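You operate a simulated robot arm through the tools that you are given. There is no shell and no other tool.

The job below is to be done with a simulated two-armed robot. You get a single attempt, and the scene is never put back.

Task
Put the eyelet block from the grey side table on the white pulley. Push the left cupboard door shut. Push the right cupboard door shut. Fetch the grey slotted clip from the front shelf of the left winder and set it on top of the low purple wheel. Put one of the size blocks from the top of the right low cabinet on top of the white-over-teal wheel. Put the tag that says "Hold" from the top of the far stack of blue spools on the top of the right low cabinet. Press the counter clear button two times. Take the tailed clip from the top of the rewind bench and leave it on the white top of the long green cabinet. Lift the flap of the carton marked samples open. Any order will do. Set down upright: eyelet block, tag.

The check looks at the end state, three seconds after you hand in, the way a careful person would. Anything else that was tipped, shoved, dropped, spilled or broken makes it a failure.

Robot
Two 7-joint arms with two-finger grippers on one trunk, on a base that moves. Base frame: it is fixed to the floor where the robot stands at the start and does not move with it; the origin is under the middle of the robot, x ahead of it, y to its left, z up. Units: mm, degrees, N and s.
The left shoulder is at the start at [60, 179, 1033], the right one opposite. With the tool pointing down near the work surface each hand reaches from about 300 to 680 mm from the robot's upright axis, wherever it stands, measured 20 degrees to its own side. Places, roughly: counter clear button [-1800, 3500, 800]; eyelet block [3000, -1000, 750]; flap of the carton marked samples [2100, 2600, 900]; left cupboard door [2200, -1400, 400]; low purple wheel [1750, 1750, 750]; right cupboard door [2000, -1800, 400]; size block [-3250, 3250, 500]; slotted clip [-3250, 1750, 750]; tag [-3000, 3250, 750]; tailed clip (3x6x3 cm) [-1700, 3300, 800]; top of the right low cabinet [-2600, 3200, 600]; white pulley (6x6x3 cm) [2800, -1100, 800]; white top of the long green cabinet (22x23 cm) [-720, -1060, 800]; white-over-teal wheel (9x9x7 cm) [1600, 1800, 800]. Payload 1.96 kg a hand.
Tool frame (each hand has its own): the origin (TCP) lies between the finger pads and is the grasp point; the fingertips stand 20 mm ahead of it; z points along the fingers, y is the line along which they close. The gripper opens to 72 mm; its body begins 38 mm behind the TCP.
Orientation is that of the tool frame in the base frame, as [roll, pitch, yaw] about the fixed x, y, z axes, in that order (R = Rz(yaw) Ry(pitch) Rx(roll)). With the fingers straight down and closing along the base's y, the tool's x points along the base's -x, its y along +y and its z along -z.

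Tools
- The arms move only by the tool send_rows. It takes "left_deltas", "right_deltas" or both (then of equal length, played together; a hand with none holds still); each is a list that holds one entry, the list of rows, each a list of 7 numbers: the turn, a rotation vector about the tool's x, y, z in degrees, then the shift along the tool's x, y, z in mm, then the finger opening in mm, from 0 to 72. In form: [[[ax, ay, az, x, y, z, gripper], ...]]. A call has 1 to 20 rows; each row shifts and turns the commanded pose from where the row before left it, along the tool's axes as they then stand. Each row takes 0.2 s and may step no farther than 50 mm and 8.6 degrees from the row before; otherwise, or with a gripper value out of range, the whole call is refused. A pose out of reach is approached as far as the arm can. The call stops where the force on the tool passes 40 N (or 10 N more than at its start, if that is more) or the arm is blocked; 0.2 s more then pass. The fingers move at their own pace (about 153 mm/s each) and stop on an object; they squeeze with about 38 N. The grip force told is the motor's: it shows also when the fingers shut on nothing. Time passes only in rows, and 0.2 s behind the last, so rows that do not move let the fingers close. It gives the time, the measured TCP pose, the force on the tool (base axes), the opening and the grip force at its end, in the units of the frame above (readings bear some noise), with the torque about the TCP (base axes, N m) and any sound that the robot's microphone picked up.
- Cameras (640 x 400 px; columns grow to the right, rows downward): "scene" is now at [23.1, -14.4, 1593.6]; the picture's right is [-0.16, -0.99, 0.00], its down [-0.64, 0.11, -0.76] and it looks along [0.75, -0.12, -0.65] (base axes); focal length 273 px, centre (320, 200). "left" rides on the left gripper at [71, -19, -82] in its tool frame; the picture's right is [0.26, 0.97, 0.00], its down [-0.67, 0.18, -0.72] and it looks along [-0.69, 0.19, 0.70] (tool axes); focal length 280 px, centre (320, 200). "right" rides on the right gripper at [71, 19, -82] in its tool frame; the picture's right is [-0.26, 0.97, 0.00], its down [-0.67, -0.18, -0.72] and it looks along [-0.69, -0.19, 0.70] (tool axes); focal length 280 px, centre (320, 200). There is no depth. A picture from a camera that has moved, and an enlarged one, comes with that camera's place and axes in the base frame and with its lens.
- get_image(camera): a new picture of that camera. It takes no simulated time.
- slide_trunk(by): slides the trunk up (or, below 0, down) by that many mm; the arms and the scene camera ride with it, the base frame stays. It gives what a move gives, with no picture.
- roll_base(legs): drives the robot by 1 to 6 legs, each [ahead, left, turn to the left] in mm, mm and degrees, along the robot's own axes; the way and the turn of a leg run together, so that a leg with both is an arc; at most 1500 mm and 180 degrees a leg. The arms and the cameras ride along, it lands a little off, and it stops where it bumps. It gives what a move gives.
- aim_head(pan, tilt): turns the head with the scene camera to pan (to the left, within 86 degrees either way) and tilt (down, from -29 to 69), counted from straight ahead of the robot. It gives what a move gives.
- zoom(camera, box): a new picture of the part [left, top, right, bottom] of that camera's present view, enlarged. It takes no simulated time.
- job_done(): hands the job in; it is judged then, once.

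Nothing tells you exact positions but the pictures and the camera data. Unless the task says otherwise, let go and move clear before handing in.

The tools are called after "Call:" as a command line: name --argument value ..., lists and objects as JSON in quotes. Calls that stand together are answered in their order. send_rows: Moves the arms, as the interface text tells. Its arguments: {"type":"object","properties":{"left_deltas":{"type":"array","items":{"type":"array","items":{"type":"array","items":{"type":"number"}}}},"right_deltas":{"type":"array","items":{"type":"array","items":{"type":"array","items":{"type":"number"}}}}},"required":[]} The other tools are called the same way: slide_trunk (by) moves the trunk up or down; roll_base (legs) drives the base; aim_head (pan, tilt) turns the head that bears the scene camera; get_image (camera) takes a picture; zoom (camera, box) takes an enlarged picture of a part of a camera's view; job_done () hands the job in.

At the start:

```text
t: 0.0
left_tool_pos: [366.9, 161.4, 1062.3]
left_tool_rot: [-179.9, -0.1, -179.9]
left_force: [-0.2, -0.5, -0.8]
left_ft_torque: [-0.01, -0.01, -0.02]
left_grip_width: 72.2
left_gripper_force: 0.1
right_tool_pos: [363.1, -168.8, 981.6]
right_tool_rot: [-179.9, 0.0, 180.0]
right_force: [-0.7, 0.2, 0.0]
right_ft_torque: [0.01, 0.0, 0.0]
right_grip_width: 72.0
right_gripper_force: 0.1
trunk travel left (down, up): [-678.0, 312.0]
robot x, y, heading: [-1.1, 1.2, -0.3]
head pan, tilt (commanded): [-9.3, 40.7]
```

scene: 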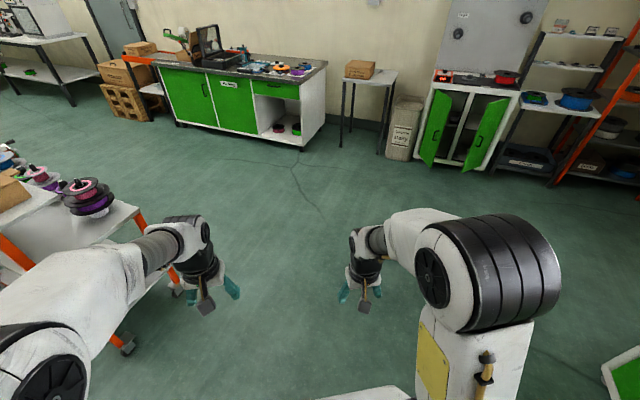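
right: 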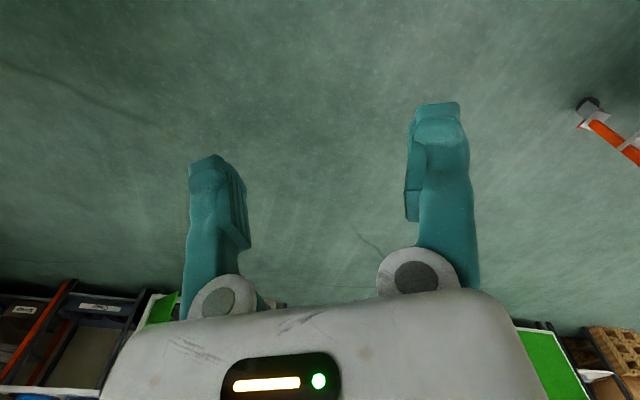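
left: 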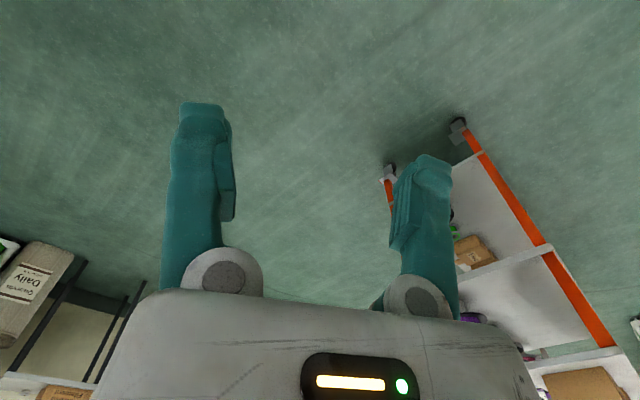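

The start view shows the room ahead: a green bench, a cupboard with open green doors and a cart on the left. I'll look around with the head first.

Call:
aim_head --pan -30 --tilt 15

Call:
get_image --camera "scene"

Call:
aim_head --pan 40 --tilt 20

Call:
get_image --camera "scene"

Call:
aim_head --pan 86 --tilt 20

Call:
get_image --camera "scene"

Call:
aim_head --pan -86 --tilt 20

Call:
get_image --camera "scene"

```text
t: 0.9
left_tool_pos: [367.3, 161.9, 1061.8]
left_tool_rot: [180.0, 0.0, -179.9]
left_force: [-0.1, 0.3, 0.3]
left_ft_torque: [0.03, 0.01, 0.01]
left_grip_width: 72.0
left_gripper_force: 0.1
right_tool_pos: [364.1, -169.3, 981.6]
right_tool_rot: [180.0, -0.1, -179.9]
right_force: [-0.3, 0.1, 0.1]
right_ft_torque: [0.02, -0.03, 0.02]
right_grip_width: 71.8
right_gripper_force: 0.0
trunk travel left (down, up): [-678.0, 312.0]
robot x, y, heading: [-0.6, -3.0, 0.0]
head pan, tilt (commanded): [-30.0, 15.0]
```

```text
taken
camera scene: at [20.7, -47.4, 1634.2], right [-0.5, -0.87, 0.0], down [-0.23, 0.13, -0.97], along [0.84, -0.48, -0.26], focal length 273 px, centre (320, 200)
```

scene: 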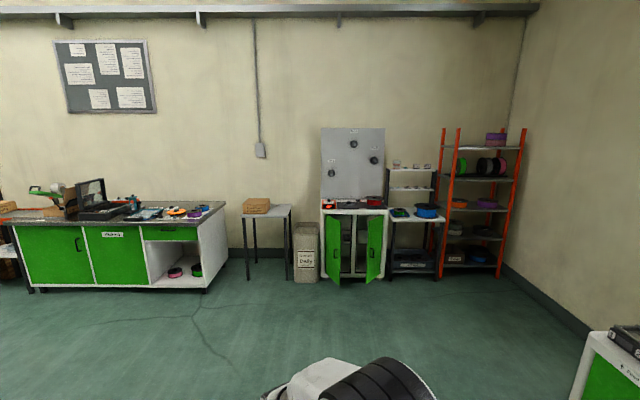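

```text
t: 2.3
left_tool_pos: [366.9, 162.5, 1062.1]
left_tool_rot: [179.9, 0.0, 180.0]
left_force: [0.3, -0.1, -1.0]
left_ft_torque: [0.0, -0.01, -0.01]
left_grip_width: 72.0
left_gripper_force: 0.0
right_tool_pos: [363.4, -168.7, 982.8]
right_tool_rot: [180.0, 0.0, -179.9]
right_force: [-0.7, 0.6, -0.1]
right_ft_torque: [-0.01, 0.0, 0.02]
right_grip_width: 72.0
right_gripper_force: 0.0
trunk travel left (down, up): [-678.0, 312.0]
robot x, y, heading: [-0.4, 2.4, 0.0]
head pan, tilt (commanded): [40.0, 20.0]
```

```text
taken
camera scene: at [11.1, 59.0, 1626.1], right [0.64, -0.77, 0.0], down [-0.26, -0.22, -0.94], along [0.72, 0.6, -0.34], focal length 273 px, centre (320, 200)
```

scene: 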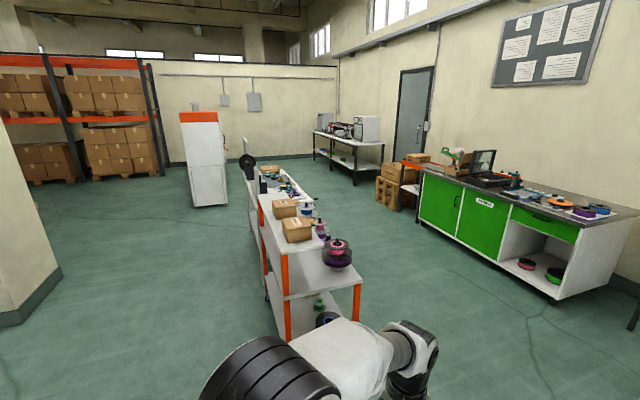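

```text
t: 3.4
left_tool_pos: [367.5, 161.6, 1061.0]
left_tool_rot: [180.0, 0.1, -180.0]
left_force: [-0.7, 0.5, -0.6]
left_ft_torque: [0.02, -0.02, -0.01]
left_grip_width: 71.7
left_gripper_force: 0.0
right_tool_pos: [362.9, -169.4, 982.6]
right_tool_rot: [180.0, 0.0, 179.9]
right_force: [0.8, -0.3, 0.0]
right_ft_torque: [0.04, 0.0, 0.04]
right_grip_width: 72.0
right_gripper_force: 0.1
trunk travel left (down, up): [-678.0, 312.0]
robot x, y, heading: [-2.5, 0.3, -0.1]
head pan, tilt (commanded): [85.9, 20.0]
```

```text
taken
camera scene: at [-53.6, 92.1, 1626.1], right [1.0, -0.07, 0.0], down [-0.02, -0.34, -0.94], along [0.07, 0.94, -0.34], focal length 273 px, centre (320, 200)
```

scene: 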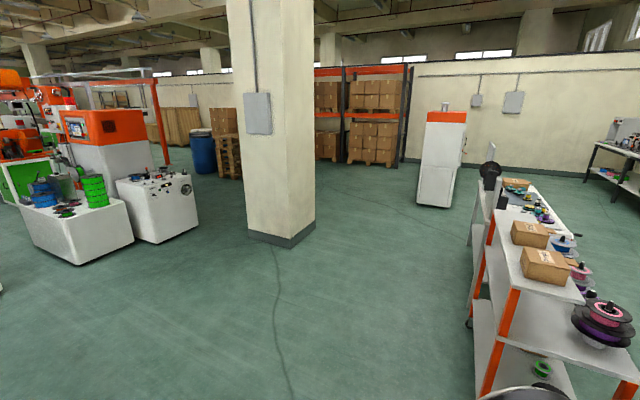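

```text
t: 6.0
left_tool_pos: [367.0, 161.5, 1062.6]
left_tool_rot: [179.9, 0.0, 180.0]
left_force: [0.7, 0.1, -1.0]
left_ft_torque: [-0.02, 0.0, 0.03]
left_grip_width: 72.3
left_gripper_force: 0.1
right_tool_pos: [363.8, -169.0, 981.0]
right_tool_rot: [-180.0, 0.1, -180.0]
right_force: [-0.3, -0.5, 0.2]
right_ft_torque: [0.0, 0.02, 0.04]
right_grip_width: 72.2
right_gripper_force: 0.1
trunk travel left (down, up): [-678.0, 312.0]
robot x, y, heading: [-1.0, 1.6, -0.0]
head pan, tilt (commanded): [-85.9, 20.0]
```

```text
taken
camera scene: at [-53.6, -93.7, 1626.1], right [-1.0, -0.07, 0.0], down [-0.02, 0.34, -0.94], along [0.07, -0.94, -0.34], focal length 273 px, centre (320, 200)
```

scene: 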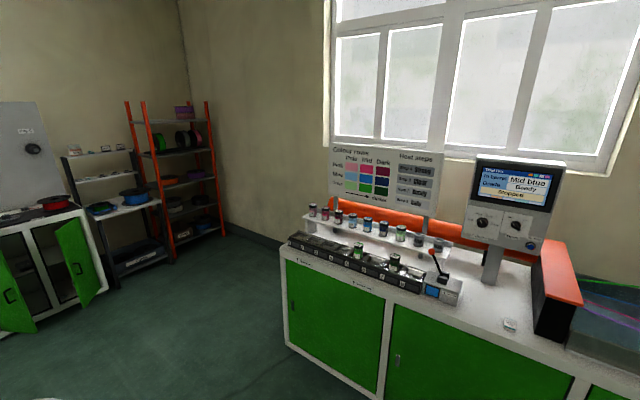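

The side table, cupboard and cart are in front; more is behind me. I'll zoom into the front-right area for detail.

Call:
aim_head --pan -22 --tilt 20

Call:
zoom --camera "scene" --box '[220, 120, 380, 220]'

Call:
zoom --camera "scene" --box '[340, 120, 540, 245]'

Call:
aim_head --pan 45 --tilt 20

Call:
zoom --camera "scene" --box '[240, 120, 440, 245]'

Call:
zoom --camera "scene" --box '[280, 180, 440, 280]'

```text
t: 7.4
left_tool_pos: [366.8, 161.7, 1061.7]
left_tool_rot: [179.9, 0.0, -180.0]
left_force: [-0.3, 0.6, -0.1]
left_ft_torque: [-0.01, 0.01, 0.03]
left_grip_width: 72.2
left_gripper_force: 0.1
right_tool_pos: [363.6, -168.2, 981.4]
right_tool_rot: [180.0, 0.0, 179.9]
right_force: [0.2, 0.7, -0.4]
right_ft_torque: [-0.01, 0.0, 0.01]
right_grip_width: 71.8
right_gripper_force: 0.1
trunk travel left (down, up): [-678.0, 312.0]
robot x, y, heading: [-0.5, -0.8, -0.0]
head pan, tilt (commanded): [-22.0, 20.0]
```

```text
4.00 times, centred on (300, 170) of scene
camera zoom: at [26.0, -35.8, 1626.1], right [-0.38, -0.93, 0.0], down [-0.32, 0.13, -0.94], along [0.87, -0.35, -0.34], focal length 1093 px, centre (400, 320)
```

zoom: 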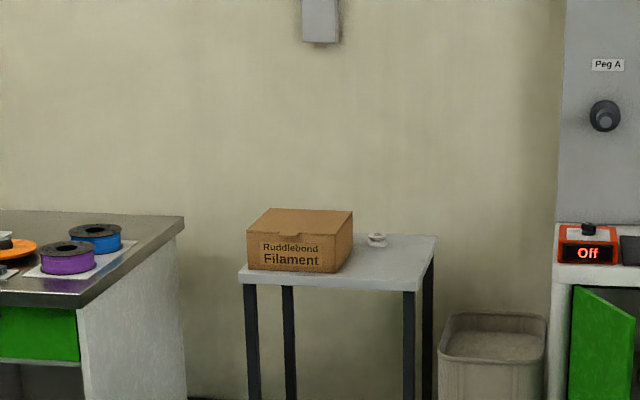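

```text
3.20 times, centred on (440, 182) of scene
camera zoom: at [26.0, -35.8, 1626.1], right [-0.38, -0.93, 0.0], down [-0.32, 0.13, -0.94], along [0.87, -0.35, -0.34], focal length 874 px, centre (-64, 256)
```

zoom: 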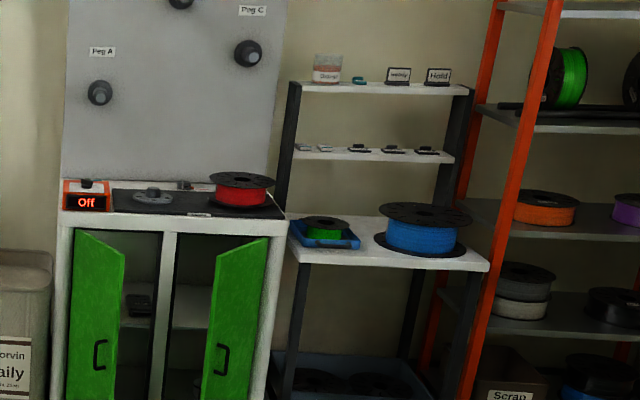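

```text
t: 8.8
left_tool_pos: [366.6, 162.0, 1061.8]
left_tool_rot: [-180.0, 0.0, -180.0]
left_force: [0.1, -0.3, 0.1]
left_ft_torque: [0.01, 0.0, -0.01]
left_grip_width: 72.1
left_gripper_force: 0.1
right_tool_pos: [364.5, -168.8, 981.6]
right_tool_rot: [180.0, 0.0, 179.9]
right_force: [0.5, 0.2, 0.9]
right_ft_torque: [0.01, 0.02, 0.02]
right_grip_width: 71.8
right_gripper_force: 0.2
trunk travel left (down, up): [-678.0, 312.0]
robot x, y, heading: [-0.6, -2.0, -0.0]
head pan, tilt (commanded): [45.0, 20.0]
```

```text
3.20 times, centred on (340, 182) of scene
camera zoom: at [5.6, 65.0, 1626.1], right [0.71, -0.71, 0.0], down [-0.24, -0.24, -0.94], along [0.66, 0.66, -0.34], focal length 874 px, centre (256, 256)
```

zoom: 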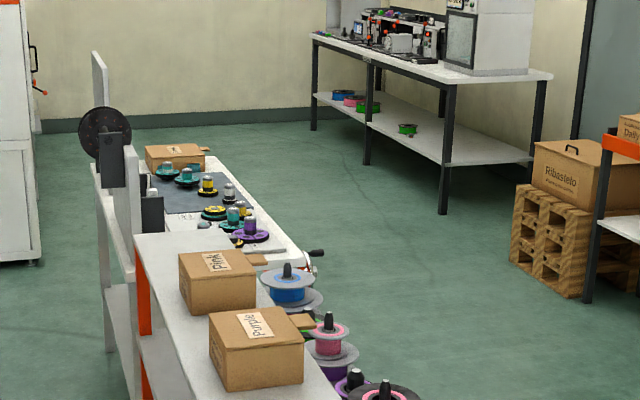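

```text
4.00 times, centred on (360, 230) of scene
camera zoom: at [5.6, 65.0, 1626.1], right [0.71, -0.71, 0.0], down [-0.24, -0.24, -0.94], along [0.66, 0.66, -0.34], focal length 1093 px, centre (160, 80)
```

zoom: 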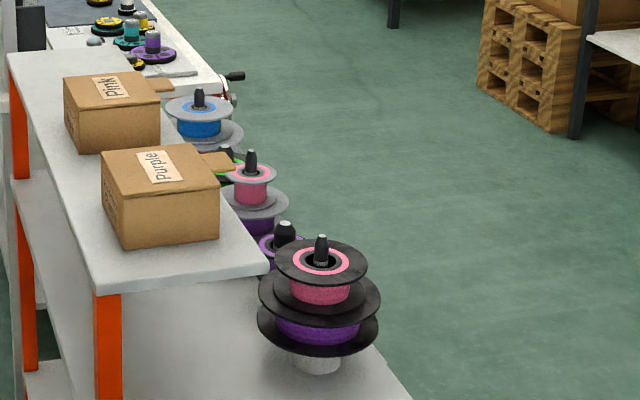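

The white pulley sits on the side table beside the Filament carton, with the cupboard to its right. I'll drive closer to the side table and look.

Call:
roll_base --legs '[[1100, -700, 0], [700, -300, 0]]'

Call:
aim_head --pan 0 --tilt 30

Call:
get_image --camera "scene"

```text
t: 19.0
left_tool_pos: [2155.3, -856.1, 1063.2]
left_tool_rot: [-180.0, 0.1, 179.1]
left_force: [0.4, 0.3, -0.5]
left_ft_torque: [-0.02, -0.01, -0.02]
left_grip_width: 71.9
left_gripper_force: 0.0
right_tool_pos: [2146.0, -1187.4, 982.2]
right_tool_rot: [180.0, 0.0, 179.0]
right_force: [0.6, 0.0, -0.9]
right_ft_torque: [0.0, 0.02, 0.03]
right_grip_width: 72.1
right_gripper_force: 0.1
trunk travel left (down, up): [-678.0, 312.0]
robot x, y, heading: [1787.9, -1008.6, -1.1]
head pan, tilt (commanded): [45.0, 20.0]
```

```text
t: 20.1
left_tool_pos: [2156.6, -856.4, 1061.7]
left_tool_rot: [179.9, 0.0, 179.0]
left_force: [-0.3, -0.5, 0.1]
left_ft_torque: [0.0, 0.01, 0.0]
left_grip_width: 71.9
left_gripper_force: 0.0
right_tool_pos: [2145.7, -1187.2, 981.9]
right_tool_rot: [179.9, 0.1, 179.0]
right_force: [0.0, -1.1, 0.4]
right_ft_torque: [-0.03, 0.01, -0.03]
right_grip_width: 72.2
right_gripper_force: 0.1
trunk travel left (down, up): [-678.0, 312.0]
robot x, y, heading: [1785.5, -1011.2, -1.2]
head pan, tilt (commanded): [0.0, 30.0]
```

```text
taken
camera scene: at [1815.3, -1012.6, 1610.1], right [-0.02, -1.0, 0.0], down [-0.5, 0.01, -0.87], along [0.87, -0.01, -0.5], focal length 273 px, centre (320, 200)
```

scene: 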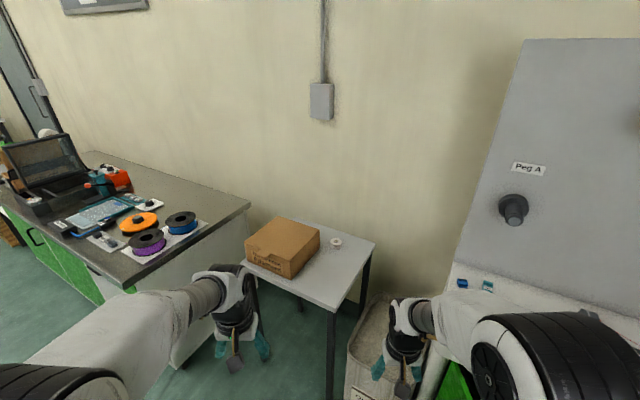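

Call:
zoom --camera "scene" --box '[230, 200, 390, 300]'

Call:
slide_trunk --by 300

Call:
zoom --camera "scene" --box '[220, 220, 420, 345]'

```text
4.00 times, centred on (310, 250) of scene
camera zoom: at [1815.3, -1012.6, 1610.1], right [-0.02, -1.0, 0.0], down [-0.5, 0.01, -0.87], along [0.87, -0.01, -0.5], focal length 1093 px, centre (360, 0)
```

zoom: 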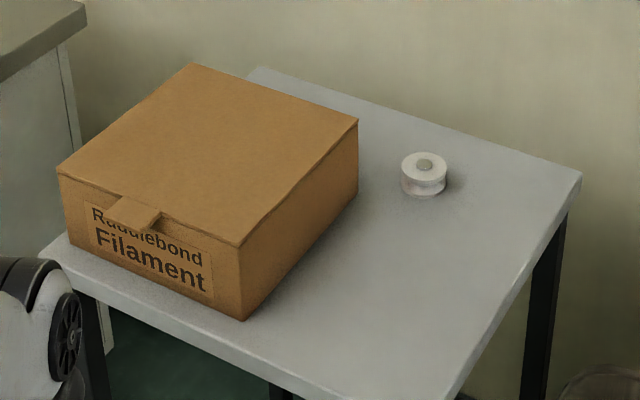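

```text
t: 23.1
left_tool_pos: [2156.1, -856.0, 1362.0]
left_tool_rot: [-180.0, -0.1, 179.0]
left_force: [-1.3, -0.2, 0.0]
left_ft_torque: [-0.01, -0.03, 0.01]
left_grip_width: 71.8
left_gripper_force: 0.0
right_tool_pos: [2145.7, -1186.5, 1281.7]
right_tool_rot: [-179.9, 0.1, 179.0]
right_force: [-0.2, 1.1, 0.5]
right_ft_torque: [0.01, -0.01, 0.0]
right_grip_width: 72.0
right_gripper_force: 0.1
trunk travel left (down, up): [-978.0, 12.0]
robot x, y, heading: [1784.7, -1014.7, -1.0]
head pan, tilt (commanded): [0.0, 30.0]
```

```text
3.20 times, centred on (320, 282) of scene
camera zoom: at [1815.2, -1012.7, 1910.0], right [-0.02, -1.0, 0.0], down [-0.5, 0.01, -0.87], along [0.87, -0.02, -0.5], focal length 874 px, centre (320, -64)
```

zoom: 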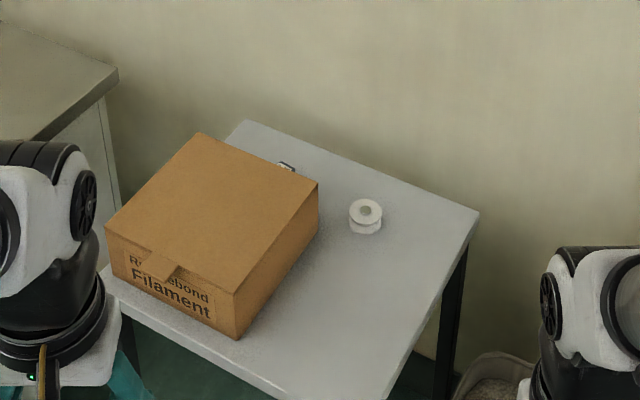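

The room is turned about -31° to the base frame; the pulley top is near [2832,-1109,800], and the eyelet block hides behind the carton near [2943,-976]. I'll square up to the table and look with the left wrist camera.

Call:
roll_base --legs '[[0, 0, -30], [330, 345, 0]]'

Call:
aim_head --pan 10 --tilt 50

Call:
get_image --camera "scene"

Call:
get_image --camera "left"

```text
t: 27.4
left_tool_pos: [2643.4, -935.3, 1361.9]
left_tool_rot: [179.9, 0.1, 149.2]
left_force: [-0.7, -0.1, 0.6]
left_ft_torque: [-0.03, 0.02, 0.01]
left_grip_width: 72.0
left_gripper_force: 0.2
right_tool_pos: [2470.8, -1217.4, 1282.1]
right_tool_rot: [179.9, 0.2, 149.3]
right_force: [0.7, -0.1, -0.2]
right_ft_torque: [0.03, 0.02, 0.01]
right_grip_width: 72.3
right_gripper_force: 0.1
trunk travel left (down, up): [-978.0, 12.0]
robot x, y, heading: [2249.5, -885.7, -30.5]
head pan, tilt (commanded): [0.0, 30.0]
```

```text
t: 28.3
left_tool_pos: [2646.5, -933.7, 1361.7]
left_tool_rot: [-180.0, 0.0, 149.2]
left_force: [0.6, 0.2, 0.2]
left_ft_torque: [0.0, -0.04, 0.03]
left_grip_width: 72.3
left_gripper_force: 0.0
right_tool_pos: [2474.8, -1217.3, 1282.6]
right_tool_rot: [180.0, 0.0, 149.2]
right_force: [0.8, 0.1, 0.3]
right_ft_torque: [-0.03, -0.01, 0.02]
right_grip_width: 72.1
right_gripper_force: 0.1
trunk travel left (down, up): [-978.0, 12.0]
robot x, y, heading: [2248.5, -882.4, -30.5]
head pan, tilt (commanded): [10.0, 50.0]
```

```text
taken
camera scene: at [2268.6, -882.3, 1880.6], right [-0.36, -0.93, 0.0], down [-0.72, 0.27, -0.64], along [0.6, -0.23, -0.77], focal length 273 px, centre (320, 200)
```

scene: 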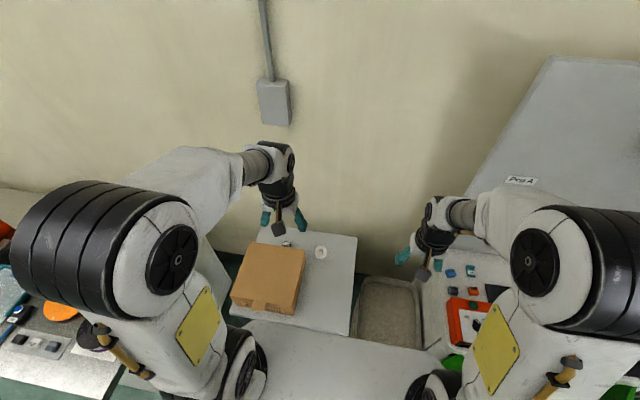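

```text
taken
camera left: at [2575.9, -914.8, 1443.4], right [0.27, 0.96, 0.0], down [0.67, -0.19, 0.71], along [0.69, -0.19, -0.7], focal length 280 px, centre (320, 200)
```

left: 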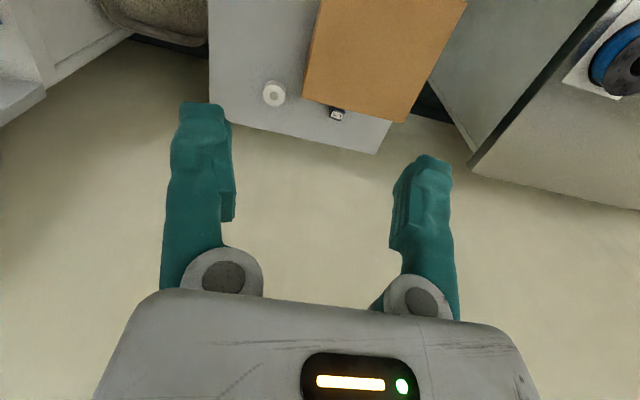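

I see the eyelet block just behind the carton and the pulley to its right. I'll zoom in from both cameras.

Call:
zoom --camera "scene" --box '[220, 220, 380, 320]'

Call:
zoom --camera "left" --box '[240, 60, 400, 160]'

```text
4.00 times, centred on (300, 270) of scene
camera zoom: at [2268.6, -882.3, 1880.6], right [-0.36, -0.93, 0.0], down [-0.72, 0.27, -0.64], along [0.6, -0.23, -0.77], focal length 1093 px, centre (400, -80)
```

zoom: 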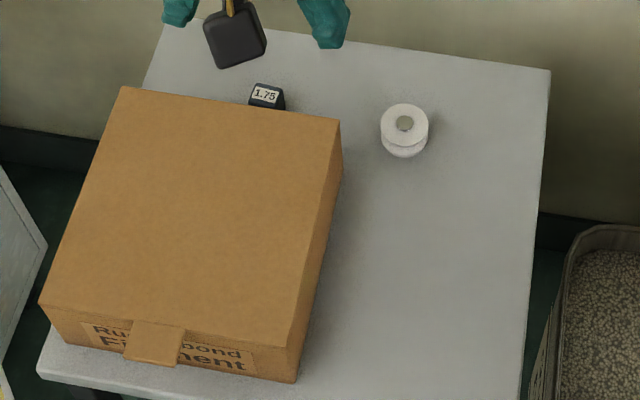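

```text
4.00 times, centred on (320, 110) of left
camera zoom: at [2575.9, -914.8, 1443.4], right [0.27, 0.96, 0.0], down [0.67, -0.19, 0.71], along [0.69, -0.19, -0.7], focal length 1122 px, centre (320, 560)
```

zoom: 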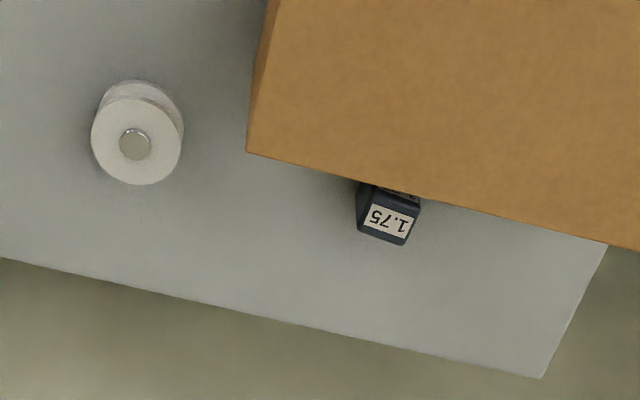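

The block (labelled 1.75) sits at about [2926,-965]. I'll check the clearance between base and table, then edge closer.

Call:
aim_head --pan 0 --tilt 69

Call:
get_image --camera "scene"

```text
t: 29.1
left_tool_pos: [2646.2, -934.3, 1361.0]
left_tool_rot: [180.0, -0.1, 149.1]
left_force: [0.4, -0.2, -1.0]
left_ft_torque: [0.04, 0.01, 0.0]
left_grip_width: 72.1
left_gripper_force: 0.0
right_tool_pos: [2473.2, -1216.5, 1281.5]
right_tool_rot: [180.0, 0.0, 149.2]
right_force: [-0.1, 0.5, -0.1]
right_ft_torque: [0.01, 0.03, 0.03]
right_grip_width: 72.0
right_gripper_force: 0.1
trunk travel left (down, up): [-978.0, 12.0]
robot x, y, heading: [2249.9, -882.4, -30.8]
head pan, tilt (commanded): [0.0, 68.8]
```

```text
taken
camera scene: at [2243.6, -883.8, 1858.6], right [-0.51, -0.86, 0.0], down [-0.8, 0.48, -0.36], along [0.31, -0.19, -0.93], focal length 273 px, centre (320, 200)
```

scene: 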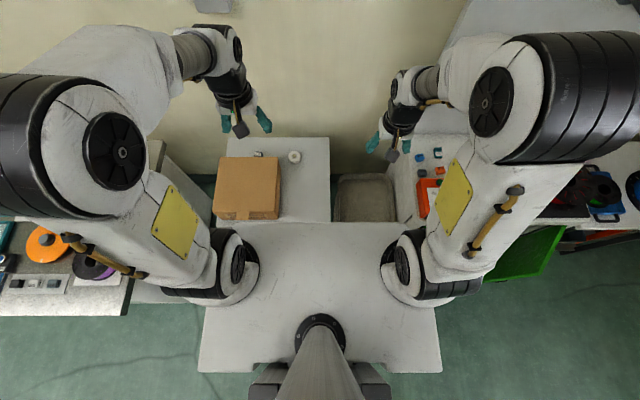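

The base should still have room; I'll edge 40 mm forward and lower the trunk, then look with the left wrist camera.

Call:
roll_base --legs '[[40, 0, 0]]'

Call:
slide_trunk --by -250

Call:
get_image --camera "left"

Call:
get_image --camera "right"

```text
t: 30.0
left_tool_pos: [2670.7, -949.8, 1365.3]
left_tool_rot: [-180.0, 0.4, 149.2]
left_force: [-0.7, 0.9, 1.3]
left_ft_torque: [-0.05, -0.03, -0.02]
left_grip_width: 71.8
left_gripper_force: 0.0
right_tool_pos: [2499.7, -1230.5, 1285.1]
right_tool_rot: [179.9, 0.4, 149.2]
right_force: [-0.8, 0.2, 0.6]
right_ft_torque: [-0.01, -0.06, -0.03]
right_grip_width: 72.1
right_gripper_force: 0.0
trunk travel left (down, up): [-978.0, 12.0]
robot x, y, heading: [2283.3, -905.6, -30.6]
head pan, tilt (commanded): [0.0, 68.8]
```

```text
t: 32.5
left_tool_pos: [2679.5, -955.3, 1111.6]
left_tool_rot: [-179.9, -0.1, 149.2]
left_force: [0.1, -0.7, -0.2]
left_ft_torque: [0.0, -0.01, -0.03]
left_grip_width: 71.9
left_gripper_force: 0.0
right_tool_pos: [2507.8, -1237.7, 1032.2]
right_tool_rot: [-180.0, 0.0, 149.2]
right_force: [-0.4, -0.5, -0.5]
right_ft_torque: [-0.01, -0.02, -0.01]
right_grip_width: 71.8
right_gripper_force: 0.0
trunk travel left (down, up): [-728.0, 262.0]
robot x, y, heading: [2283.2, -905.2, -30.8]
head pan, tilt (commanded): [0.0, 68.8]
```

```text
taken
camera left: at [2608.8, -935.1, 1193.7], right [0.27, 0.96, 0.0], down [0.67, -0.19, 0.72], along [0.69, -0.19, -0.7], focal length 280 px, centre (320, 200)
```

left: 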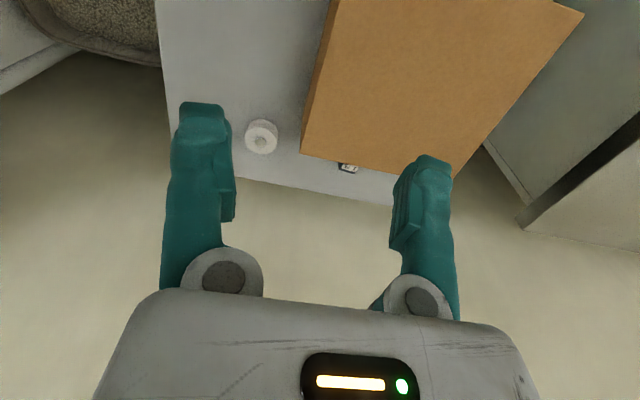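

```text
taken
camera right: at [2456.2, -1183.9, 1112.8], right [0.72, 0.69, 0.0], down [0.49, -0.5, 0.72], along [0.5, -0.51, -0.7], focal length 280 px, centre (320, 200)
```

right: 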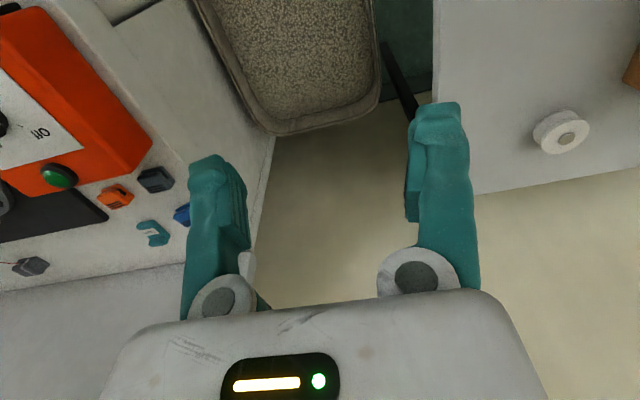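

Call:
zoom --camera "left" --box '[296, 130, 408, 200]'

Call:
zoom --camera "left" --box '[220, 100, 300, 150]'

```text
5.71 times, centred on (352, 165) of left
camera zoom: at [2608.8, -935.1, 1193.7], right [0.27, 0.96, 0.0], down [0.67, -0.19, 0.72], along [0.69, -0.19, -0.7], focal length 1602 px, centre (137, 400)
```

zoom: 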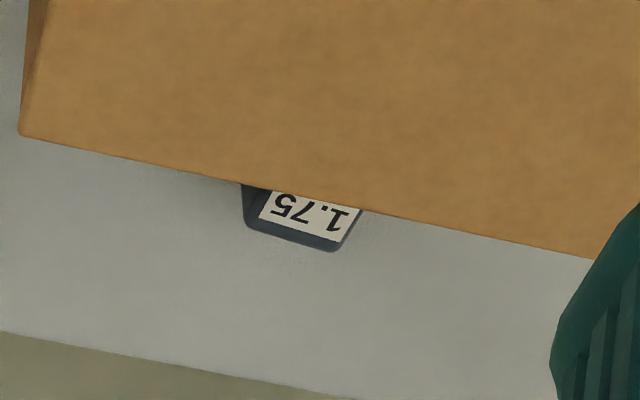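

```text
8.00 times, centred on (260, 125) of left
camera zoom: at [2608.8, -935.1, 1193.7], right [0.27, 0.96, 0.0], down [0.67, -0.19, 0.72], along [0.69, -0.19, -0.7], focal length 2243 px, centre (800, 800)
```

zoom: 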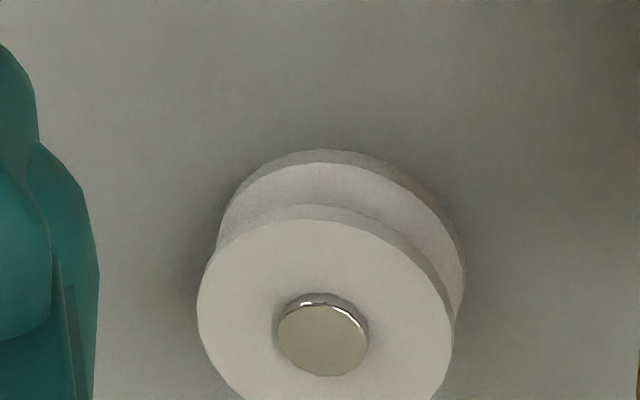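

Call:
send_rows --left_deltas '[[[0, 0, 0, -45, 25, 0, 72], [0, 0, 0, -45, 25, 0, 72], [0, 0, 0, -45, 25, 0, 72], [0, 0, 0, -45, 25, 0, 72], [0, 0, 0, 0, 0, 0, 72]]]'

Call:
get_image --camera "left"

Call:
zoom --camera "left" --box '[220, 0, 400, 112]'

```text
refused: row 1 steps farther than a row can; nothing moved
```

```text
taken
camera left: at [2608.8, -935.1, 1193.7], right [0.27, 0.96, 0.0], down [0.67, -0.19, 0.72], along [0.69, -0.19, -0.7], focal length 280 px, centre (320, 200)
```

left: 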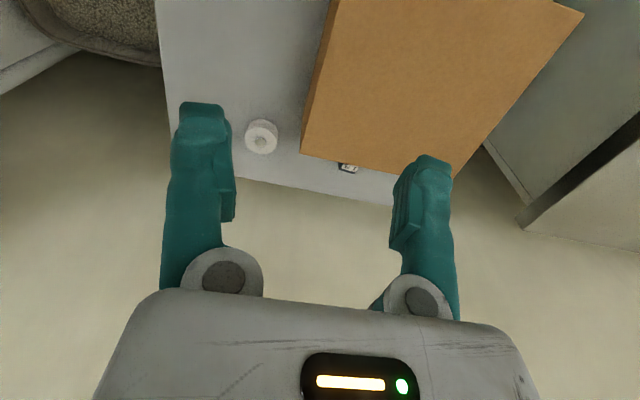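

```text
3.56 times, centred on (310, 56) of left
camera zoom: at [2608.8, -935.1, 1193.7], right [0.27, 0.96, 0.0], down [0.67, -0.19, 0.72], along [0.69, -0.19, -0.7], focal length 997 px, centre (356, 712)
```

zoom: 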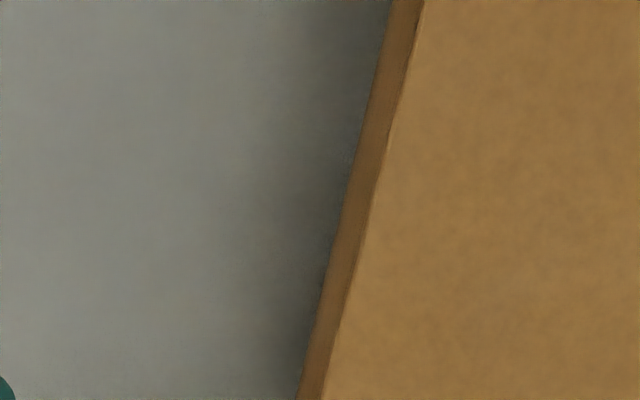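

The step was too long per row; I'll use shorter steps.

Call:
send_rows --left_deltas '[[[0, 0, 0, -40, 22, 0, 72], [0, 0, 0, -40, 22, 0, 72], [0, 0, 0, -40, 22, 0, 72], [0, 0, 0, -40, 22, 0, 72], [0, 0, 0, -20, 12, 0, 72], [0, 0, 0, 0, 0, 0, 72]]]'

Call:
get_image --camera "left"

Call:
zoom --camera "left" --box '[220, 30, 400, 142]'

```text
t: 33.9
left_tool_pos: [2755.8, -956.8, 1099.7]
left_tool_rot: [-179.9, 0.3, 149.1]
left_force: [1.4, 0.2, 0.3]
left_ft_torque: [0.0, 0.04, 0.01]
left_grip_width: 72.0
left_gripper_force: 0.1
left hand out of reach, approached as far as the arm can: row 2, 3, 4, 5
right_tool_pos: [2507.3, -1235.9, 1032.0]
right_tool_rot: [180.0, 0.0, 149.2]
right_force: [-0.2, 0.1, 0.2]
right_ft_torque: [-0.01, 0.02, 0.01]
right_grip_width: 71.9
right_gripper_force: 0.1
trunk travel left (down, up): [-728.0, 262.0]
robot x, y, heading: [2279.6, -906.1, -31.2]
head pan, tilt (commanded): [0.0, 68.8]
```

```text
taken
camera left: at [2685.3, -935.7, 1181.2], right [0.27, 0.96, 0.0], down [0.67, -0.19, 0.72], along [0.69, -0.19, -0.69], focal length 280 px, centre (320, 200)
```

left: 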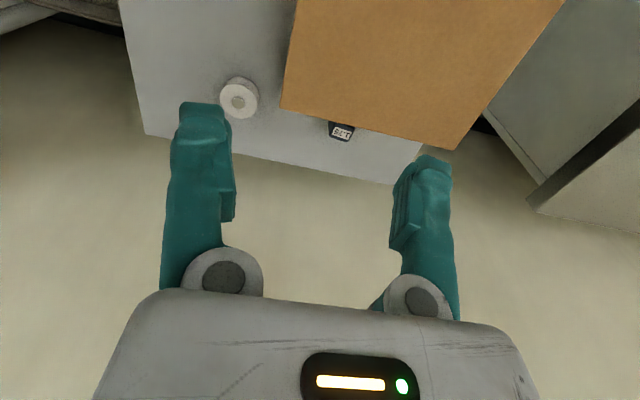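

```text
3.56 times, centred on (310, 86) of left
camera zoom: at [2685.3, -935.7, 1181.2], right [0.27, 0.96, 0.0], down [0.67, -0.19, 0.72], along [0.69, -0.19, -0.69], focal length 997 px, centre (356, 605)
```

zoom: 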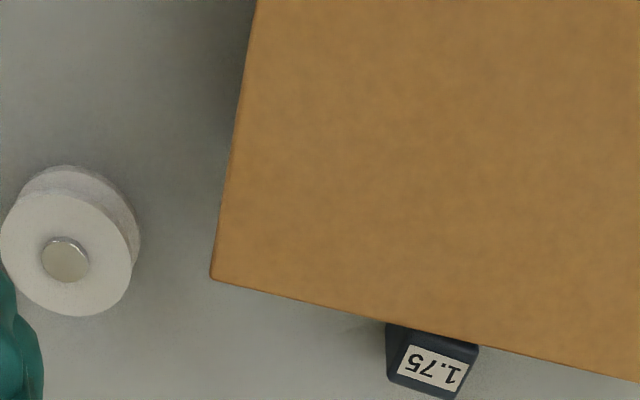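

The arm runs out of reach at this height; I'll raise the trunk so that the shoulder is higher and then see where a small move lands.

Call:
slide_trunk --by 150

Call:
send_rows --left_deltas '[[[0, 0, 0, -20, 0, 0, 72], [0, 0, 0, -20, 0, 0, 72]]]'

```text
t: 35.7
left_tool_pos: [2756.0, -954.8, 1248.8]
left_tool_rot: [180.0, 0.3, 149.2]
left_force: [-0.2, -0.3, 0.5]
left_ft_torque: [0.01, 0.0, 0.02]
left_grip_width: 72.2
left_gripper_force: 0.0
right_tool_pos: [2507.7, -1238.0, 1182.0]
right_tool_rot: [-180.0, 0.0, 149.2]
right_force: [0.1, 1.0, 1.0]
right_ft_torque: [0.02, 0.01, -0.02]
right_grip_width: 72.0
right_gripper_force: 0.0
trunk travel left (down, up): [-878.0, 112.0]
robot x, y, heading: [2281.3, -906.3, -30.9]
head pan, tilt (commanded): [0.0, 68.8]
```

```text
t: 36.3
left_tool_pos: [2765.1, -960.3, 1249.1]
left_tool_rot: [179.9, 0.7, 149.2]
left_force: [0.4, -0.4, 0.0]
left_ft_torque: [-0.02, 0.0, -0.01]
left_grip_width: 71.8
left_gripper_force: 0.1
left hand out of reach, approached as far as the arm can: row 1, 2
right_tool_pos: [2507.4, -1236.3, 1181.8]
right_tool_rot: [-179.9, 0.0, 149.2]
right_force: [0.8, -0.3, 0.0]
right_ft_torque: [0.0, 0.0, -0.01]
right_grip_width: 72.1
right_gripper_force: 0.2
trunk travel left (down, up): [-878.0, 112.0]
robot x, y, heading: [2280.7, -900.5, -30.4]
head pan, tilt (commanded): [0.0, 68.8]
```

Call:
send_rows --left_deltas '[[[0, 0, 0, 0, 0, 40, 72], [0, 0, 0, 0, 0, 40, 72], [0, 0, 0, 0, 0, 40, 72], [0, 0, 0, 0, 0, 40, 72], [0, 0, 0, -40, 0, 10, 72], [0, 0, 0, -40, 0, 0, 72], [0, 0, 0, -20, 0, 0, 72], [0, 0, 0, 0, 0, 0, 72]]]'

Call:
zoom --camera "left" --box '[220, 0, 420, 125]'

```text
t: 38.1
left_tool_pos: [2851.4, -1010.8, 1078.8]
left_tool_rot: [180.0, 0.3, 149.2]
left_force: [-0.9, 0.3, -0.2]
left_ft_torque: [0.0, 0.01, 0.01]
left_grip_width: 72.0
left_gripper_force: 0.0
right_tool_pos: [2507.3, -1236.9, 1182.3]
right_tool_rot: [-180.0, 0.0, 149.2]
right_force: [0.1, 0.6, 0.1]
right_ft_torque: [-0.01, -0.02, -0.02]
right_grip_width: 71.9
right_gripper_force: 0.1
trunk travel left (down, up): [-878.0, 112.0]
robot x, y, heading: [2279.2, -902.4, -30.5]
head pan, tilt (commanded): [0.0, 68.8]
```

```text
3.20 times, centred on (320, 62) of left
camera zoom: at [2779.9, -992.0, 1160.6], right [0.27, 0.96, 0.0], down [0.67, -0.19, 0.72], along [0.69, -0.19, -0.69], focal length 897 px, centre (320, 640)
```

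zoom: 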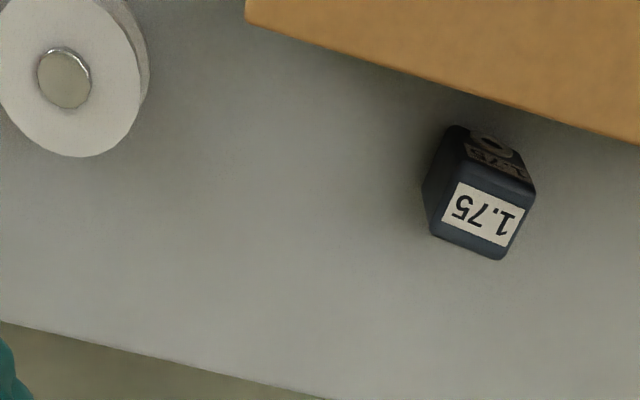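

The eyelet block is a small dark cuboid with its 1.75 label up and an eyelet on the face towards the carton, centred near [2930,-968], top z≈794. The wrist camera would hit the carton in the default orientation, so I'll check the hand's shape before choosing the yaw.

Call:
aim_head --pan 15 --tilt 45

Call:
get_image --camera "scene"

Call:
zoom --camera "scene" --box '[220, 140, 420, 265]'

```text
t: 39.0
left_tool_pos: [2851.2, -1011.0, 1079.4]
left_tool_rot: [179.9, 0.3, 149.2]
left_force: [0.7, 0.1, -0.4]
left_ft_torque: [0.04, -0.01, -0.02]
left_grip_width: 72.0
left_gripper_force: 0.0
right_tool_pos: [2507.1, -1236.7, 1182.1]
right_tool_rot: [-179.9, 0.0, 149.2]
right_force: [-0.2, -1.1, 0.4]
right_ft_torque: [-0.03, -0.01, -0.03]
right_grip_width: 71.8
right_gripper_force: 0.1
trunk travel left (down, up): [-878.0, 112.0]
robot x, y, heading: [2278.7, -904.4, -30.9]
head pan, tilt (commanded): [15.0, 45.0]
```

```text
taken
camera scene: at [2307.5, -897.5, 1787.4], right [-0.27, -0.96, 0.0], down [-0.68, 0.19, -0.71], along [0.68, -0.19, -0.71], focal length 273 px, centre (320, 200)
```

scene: 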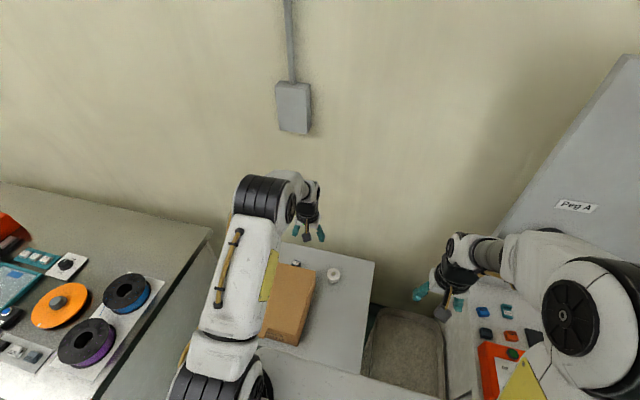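

```text
3.20 times, centred on (320, 202) of scene
camera zoom: at [2307.5, -897.5, 1787.4], right [-0.27, -0.96, 0.0], down [-0.68, 0.19, -0.71], along [0.68, -0.19, -0.71], focal length 874 px, centre (320, 192)
```

zoom: 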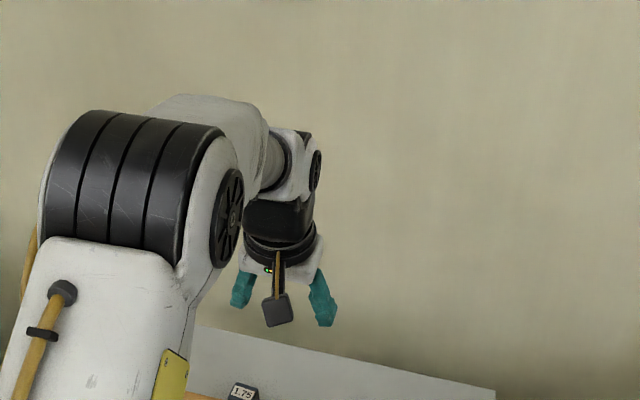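

The flange is about 40 mm in radius, so turning the hand 180° (camera to the wall side) will clear the carton. I'll try that yaw turn at the safe height.

Call:
send_rows --left_deltas '[[[0, 0, 8.5, 0, 0, 0, 60], [0, 0, 8.5, 0, 0, 0, 60], [0, 0, 8.5, 0, 0, 0, 60], [0, 0, 8.5, 0, 0, 0, 60], [0, 0, 8.5, 0, 0, 0, 60], [0, 0, 8.5, 0, 0, 0, 60], [0, 0, 8.5, 0, 0, 0, 60], [0, 0, 8.5, 0, 0, 0, 60], [0, 0, 8.5, 0, 0, 0, 60], [0, 0, 8.5, 0, 0, 0, 60]]]'

```text
t: 41.2
left_tool_pos: [2850.6, -1010.9, 1079.2]
left_tool_rot: [179.7, -0.1, 64.0]
left_force: [-0.3, 0.0, -0.8]
left_ft_torque: [-0.01, -0.04, 0.0]
left_grip_width: 59.9
left_gripper_force: 0.0
right_tool_pos: [2507.2, -1237.0, 1182.3]
right_tool_rot: [180.0, 0.0, 149.2]
right_force: [-0.2, -1.8, 0.4]
right_ft_torque: [0.0, 0.01, -0.03]
right_grip_width: 71.9
right_gripper_force: 0.0
trunk travel left (down, up): [-878.0, 112.0]
robot x, y, heading: [2282.8, -902.0, -30.7]
head pan, tilt (commanded): [15.0, 45.0]
```

Call:
send_rows --left_deltas '[[[0, 0, 8.5, 0, 0, 0, 60], [0, 0, 8.5, 0, 0, 0, 60], [0, 0, 8.5, 0, 0, 0, 60], [0, 0, 8.5, 0, 0, 0, 60], [0, 0, 8.5, 0, 0, 0, 60], [0, 0, 8.5, 0, 0, 0, 60], [0, 0, 8.5, 0, 0, 0, 60], [0, 0, 8.5, 0, 0, 0, 60], [0, 0, 8.5, 0, 0, 0, 60], [0, 0, 8.5, 0, 0, 0, 60], [0, 0, 8.5, 0, 0, 0, 60], [0, 0, 3, 0, 0, 0, 60], [0, 0, 0, 0, 0, 0, 60]]]'

Call:
get_image --camera "left"

Call:
get_image --camera "scene"

```text
t: 44.0
left_tool_pos: [2850.1, -1011.4, 1078.5]
left_tool_rot: [180.0, -0.3, -32.3]
left_force: [0.1, 0.4, 0.7]
left_ft_torque: [0.01, -0.01, 0.01]
left_grip_width: 60.0
left_gripper_force: 0.1
right_tool_pos: [2507.0, -1237.0, 1182.6]
right_tool_rot: [179.9, -0.1, 149.1]
right_force: [-0.3, -0.5, -0.8]
right_ft_torque: [0.02, -0.02, 0.02]
right_grip_width: 72.3
right_gripper_force: 0.1
trunk travel left (down, up): [-878.0, 112.0]
robot x, y, heading: [2282.8, -907.9, -30.9]
head pan, tilt (commanded): [15.0, 45.0]
```

```text
taken
camera left: at [2920.5, -1033.9, 1160.9], right [-0.3, -0.96, 0.0], down [-0.67, 0.21, 0.71], along [-0.68, 0.21, -0.7], focal length 280 px, centre (320, 200)
```

left: 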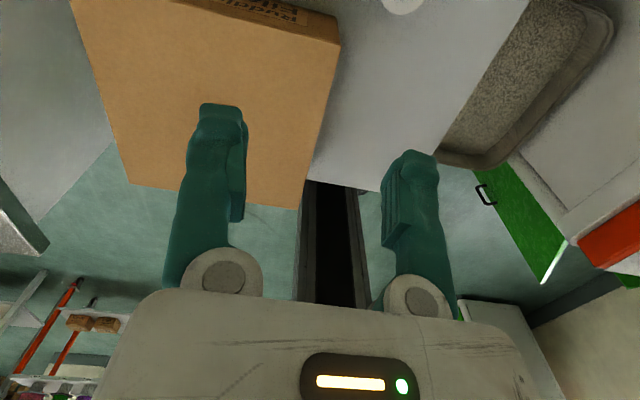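

```text
taken
camera scene: at [2307.6, -897.4, 1787.4], right [-0.27, -0.96, 0.0], down [-0.68, 0.19, -0.71], along [0.68, -0.19, -0.71], focal length 273 px, centre (320, 200)
```

scene: 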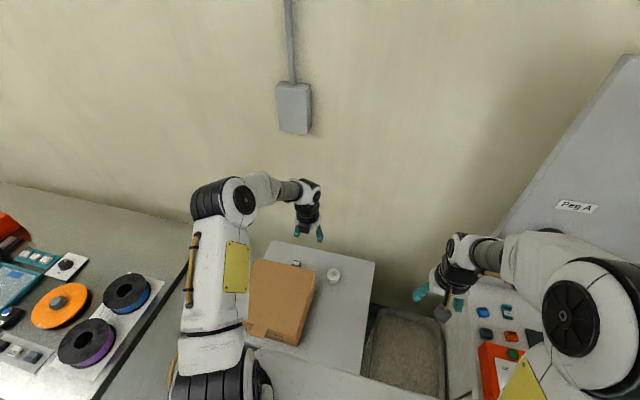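

The turn worked. Now I'll bring the hand over the block at a height above the carton and check.

Call:
send_rows --left_deltas '[[[0, 0, 0, 0, 0, 40, 60], [0, 0, 0, 0, 0, 40, 60], [0, 0, 0, 15, -26.5, 20, 60], [0, 0, 0, 15, -26.5, 20, 60], [0, 0, 0, 15, -26.5, 20, 60], [0, 0, 0, 0, 0, 0, 60]]]'

Call:
get_image --camera "left"

Call:
zoom --camera "scene" --box '[230, 180, 390, 280]'

```text
t: 45.4
left_tool_pos: [2916.6, -967.9, 942.3]
left_tool_rot: [-179.8, -0.5, -32.4]
left_force: [-1.0, 0.4, 0.3]
left_ft_torque: [0.01, -0.03, -0.02]
left_grip_width: 60.1
left_gripper_force: 0.0
left hand out of reach, approached as far as the arm can: row 5
right_tool_pos: [2507.4, -1235.5, 1182.0]
right_tool_rot: [-180.0, 0.0, 149.2]
right_force: [0.0, 0.4, 0.0]
right_ft_torque: [0.0, -0.04, 0.03]
right_grip_width: 71.8
right_gripper_force: 0.1
trunk travel left (down, up): [-878.0, 112.0]
robot x, y, heading: [2281.5, -906.4, -30.8]
head pan, tilt (commanded): [15.0, 45.0]
```

```text
taken
camera left: at [2986.7, -989.0, 1023.5], right [-0.29, -0.96, 0.0], down [-0.67, 0.21, 0.71], along [-0.68, 0.21, -0.7], focal length 280 px, centre (320, 200)
```

left: 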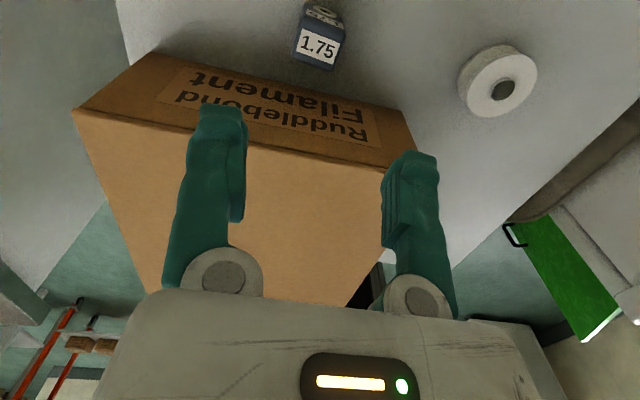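

```text
4.00 times, centred on (310, 230) of scene
camera zoom: at [2306.6, -897.9, 1787.4], right [-0.27, -0.96, 0.0], down [-0.68, 0.19, -0.71], along [0.68, -0.19, -0.71], focal length 1093 px, centre (360, 80)
```

zoom: 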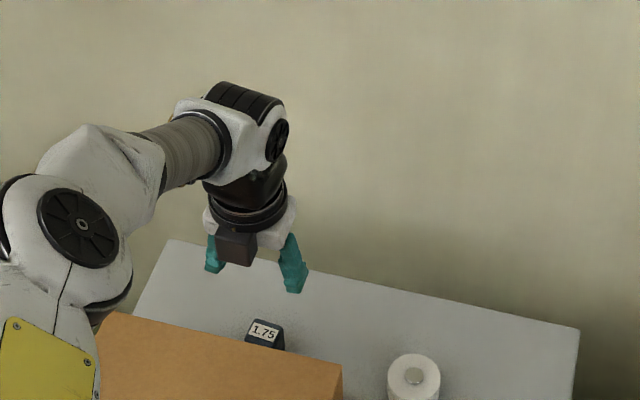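

Call:
zoom --camera "left" --box '[264, 0, 376, 70]'

Call:
zoom --camera "scene" --box '[270, 195, 334, 235]'

```text
5.71 times, centred on (320, 35) of left
camera zoom: at [2986.7, -989.0, 1023.5], right [-0.29, -0.96, 0.0], down [-0.67, 0.21, 0.71], along [-0.68, 0.21, -0.7], focal length 1602 px, centre (320, 1143)
```

zoom: 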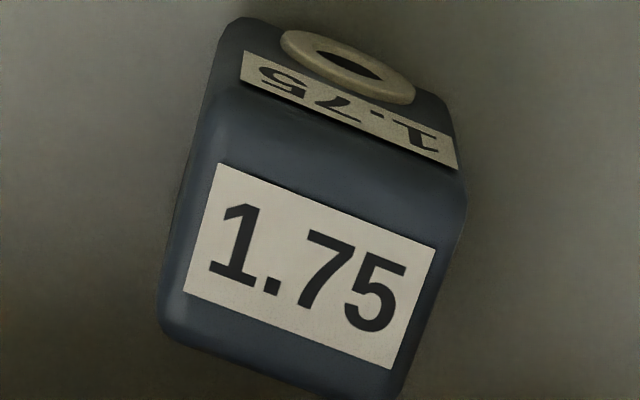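

```text
10.00 times, centred on (302, 215) of scene
camera zoom: at [2306.6, -897.9, 1787.4], right [-0.27, -0.96, 0.0], down [-0.68, 0.19, -0.71], along [0.68, -0.19, -0.71], focal length 2732 px, centre (500, 50)
```

zoom: 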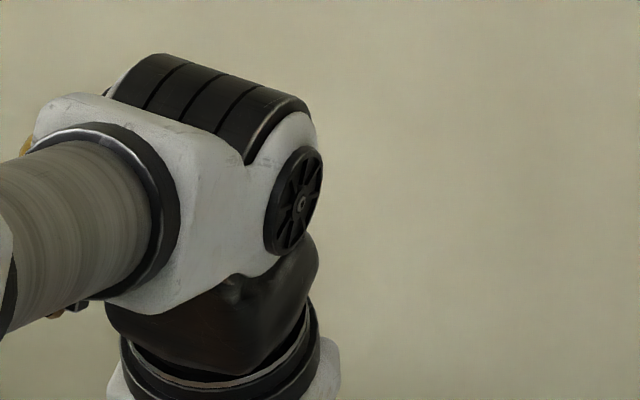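

Triangulating gives the block top at about [2923,-969,807], long side along the 54° line, and the carton top at about 857 with its back 47 mm from the block. I'll lower the trunk 60 mm and fine-align above the block.

Call:
slide_trunk --by -60

Call:
send_rows --left_deltas '[[[0, 0, 3.6, 10, 0, 0, 60], [0, 0, 0, 0, 0, 0, 60]]]'

```text
t: 46.4
left_tool_pos: [2917.4, -966.7, 879.6]
left_tool_rot: [-179.9, -0.4, -32.3]
left_force: [-1.0, 0.0, -0.4]
left_ft_torque: [-0.01, -0.01, -0.02]
left_grip_width: 59.9
left_gripper_force: 0.1
right_tool_pos: [2505.9, -1236.1, 1121.8]
right_tool_rot: [-179.8, 0.0, 149.2]
right_force: [-0.2, -0.6, -0.5]
right_ft_torque: [0.02, 0.02, -0.02]
right_grip_width: 72.1
right_gripper_force: 0.0
trunk travel left (down, up): [-818.0, 172.0]
robot x, y, heading: [2280.7, -903.8, -30.8]
head pan, tilt (commanded): [15.0, 45.0]
```

```text
t: 47.0
left_tool_pos: [2911.1, -970.5, 884.3]
left_tool_rot: [-179.7, -0.7, -35.8]
left_force: [0.2, 0.0, 0.7]
left_ft_torque: [0.01, 0.02, 0.0]
left_grip_width: 59.8
left_gripper_force: 0.0
left hand out of reach, approached as far as the arm can: row 1
right_tool_pos: [2507.7, -1235.7, 1122.0]
right_tool_rot: [-180.0, 0.0, 149.2]
right_force: [-0.7, 0.1, -1.0]
right_ft_torque: [-0.01, 0.03, 0.0]
right_grip_width: 72.0
right_gripper_force: 0.1
trunk travel left (down, up): [-818.0, 172.0]
robot x, y, heading: [2281.1, -906.8, -31.0]
head pan, tilt (commanded): [15.0, 45.0]
```

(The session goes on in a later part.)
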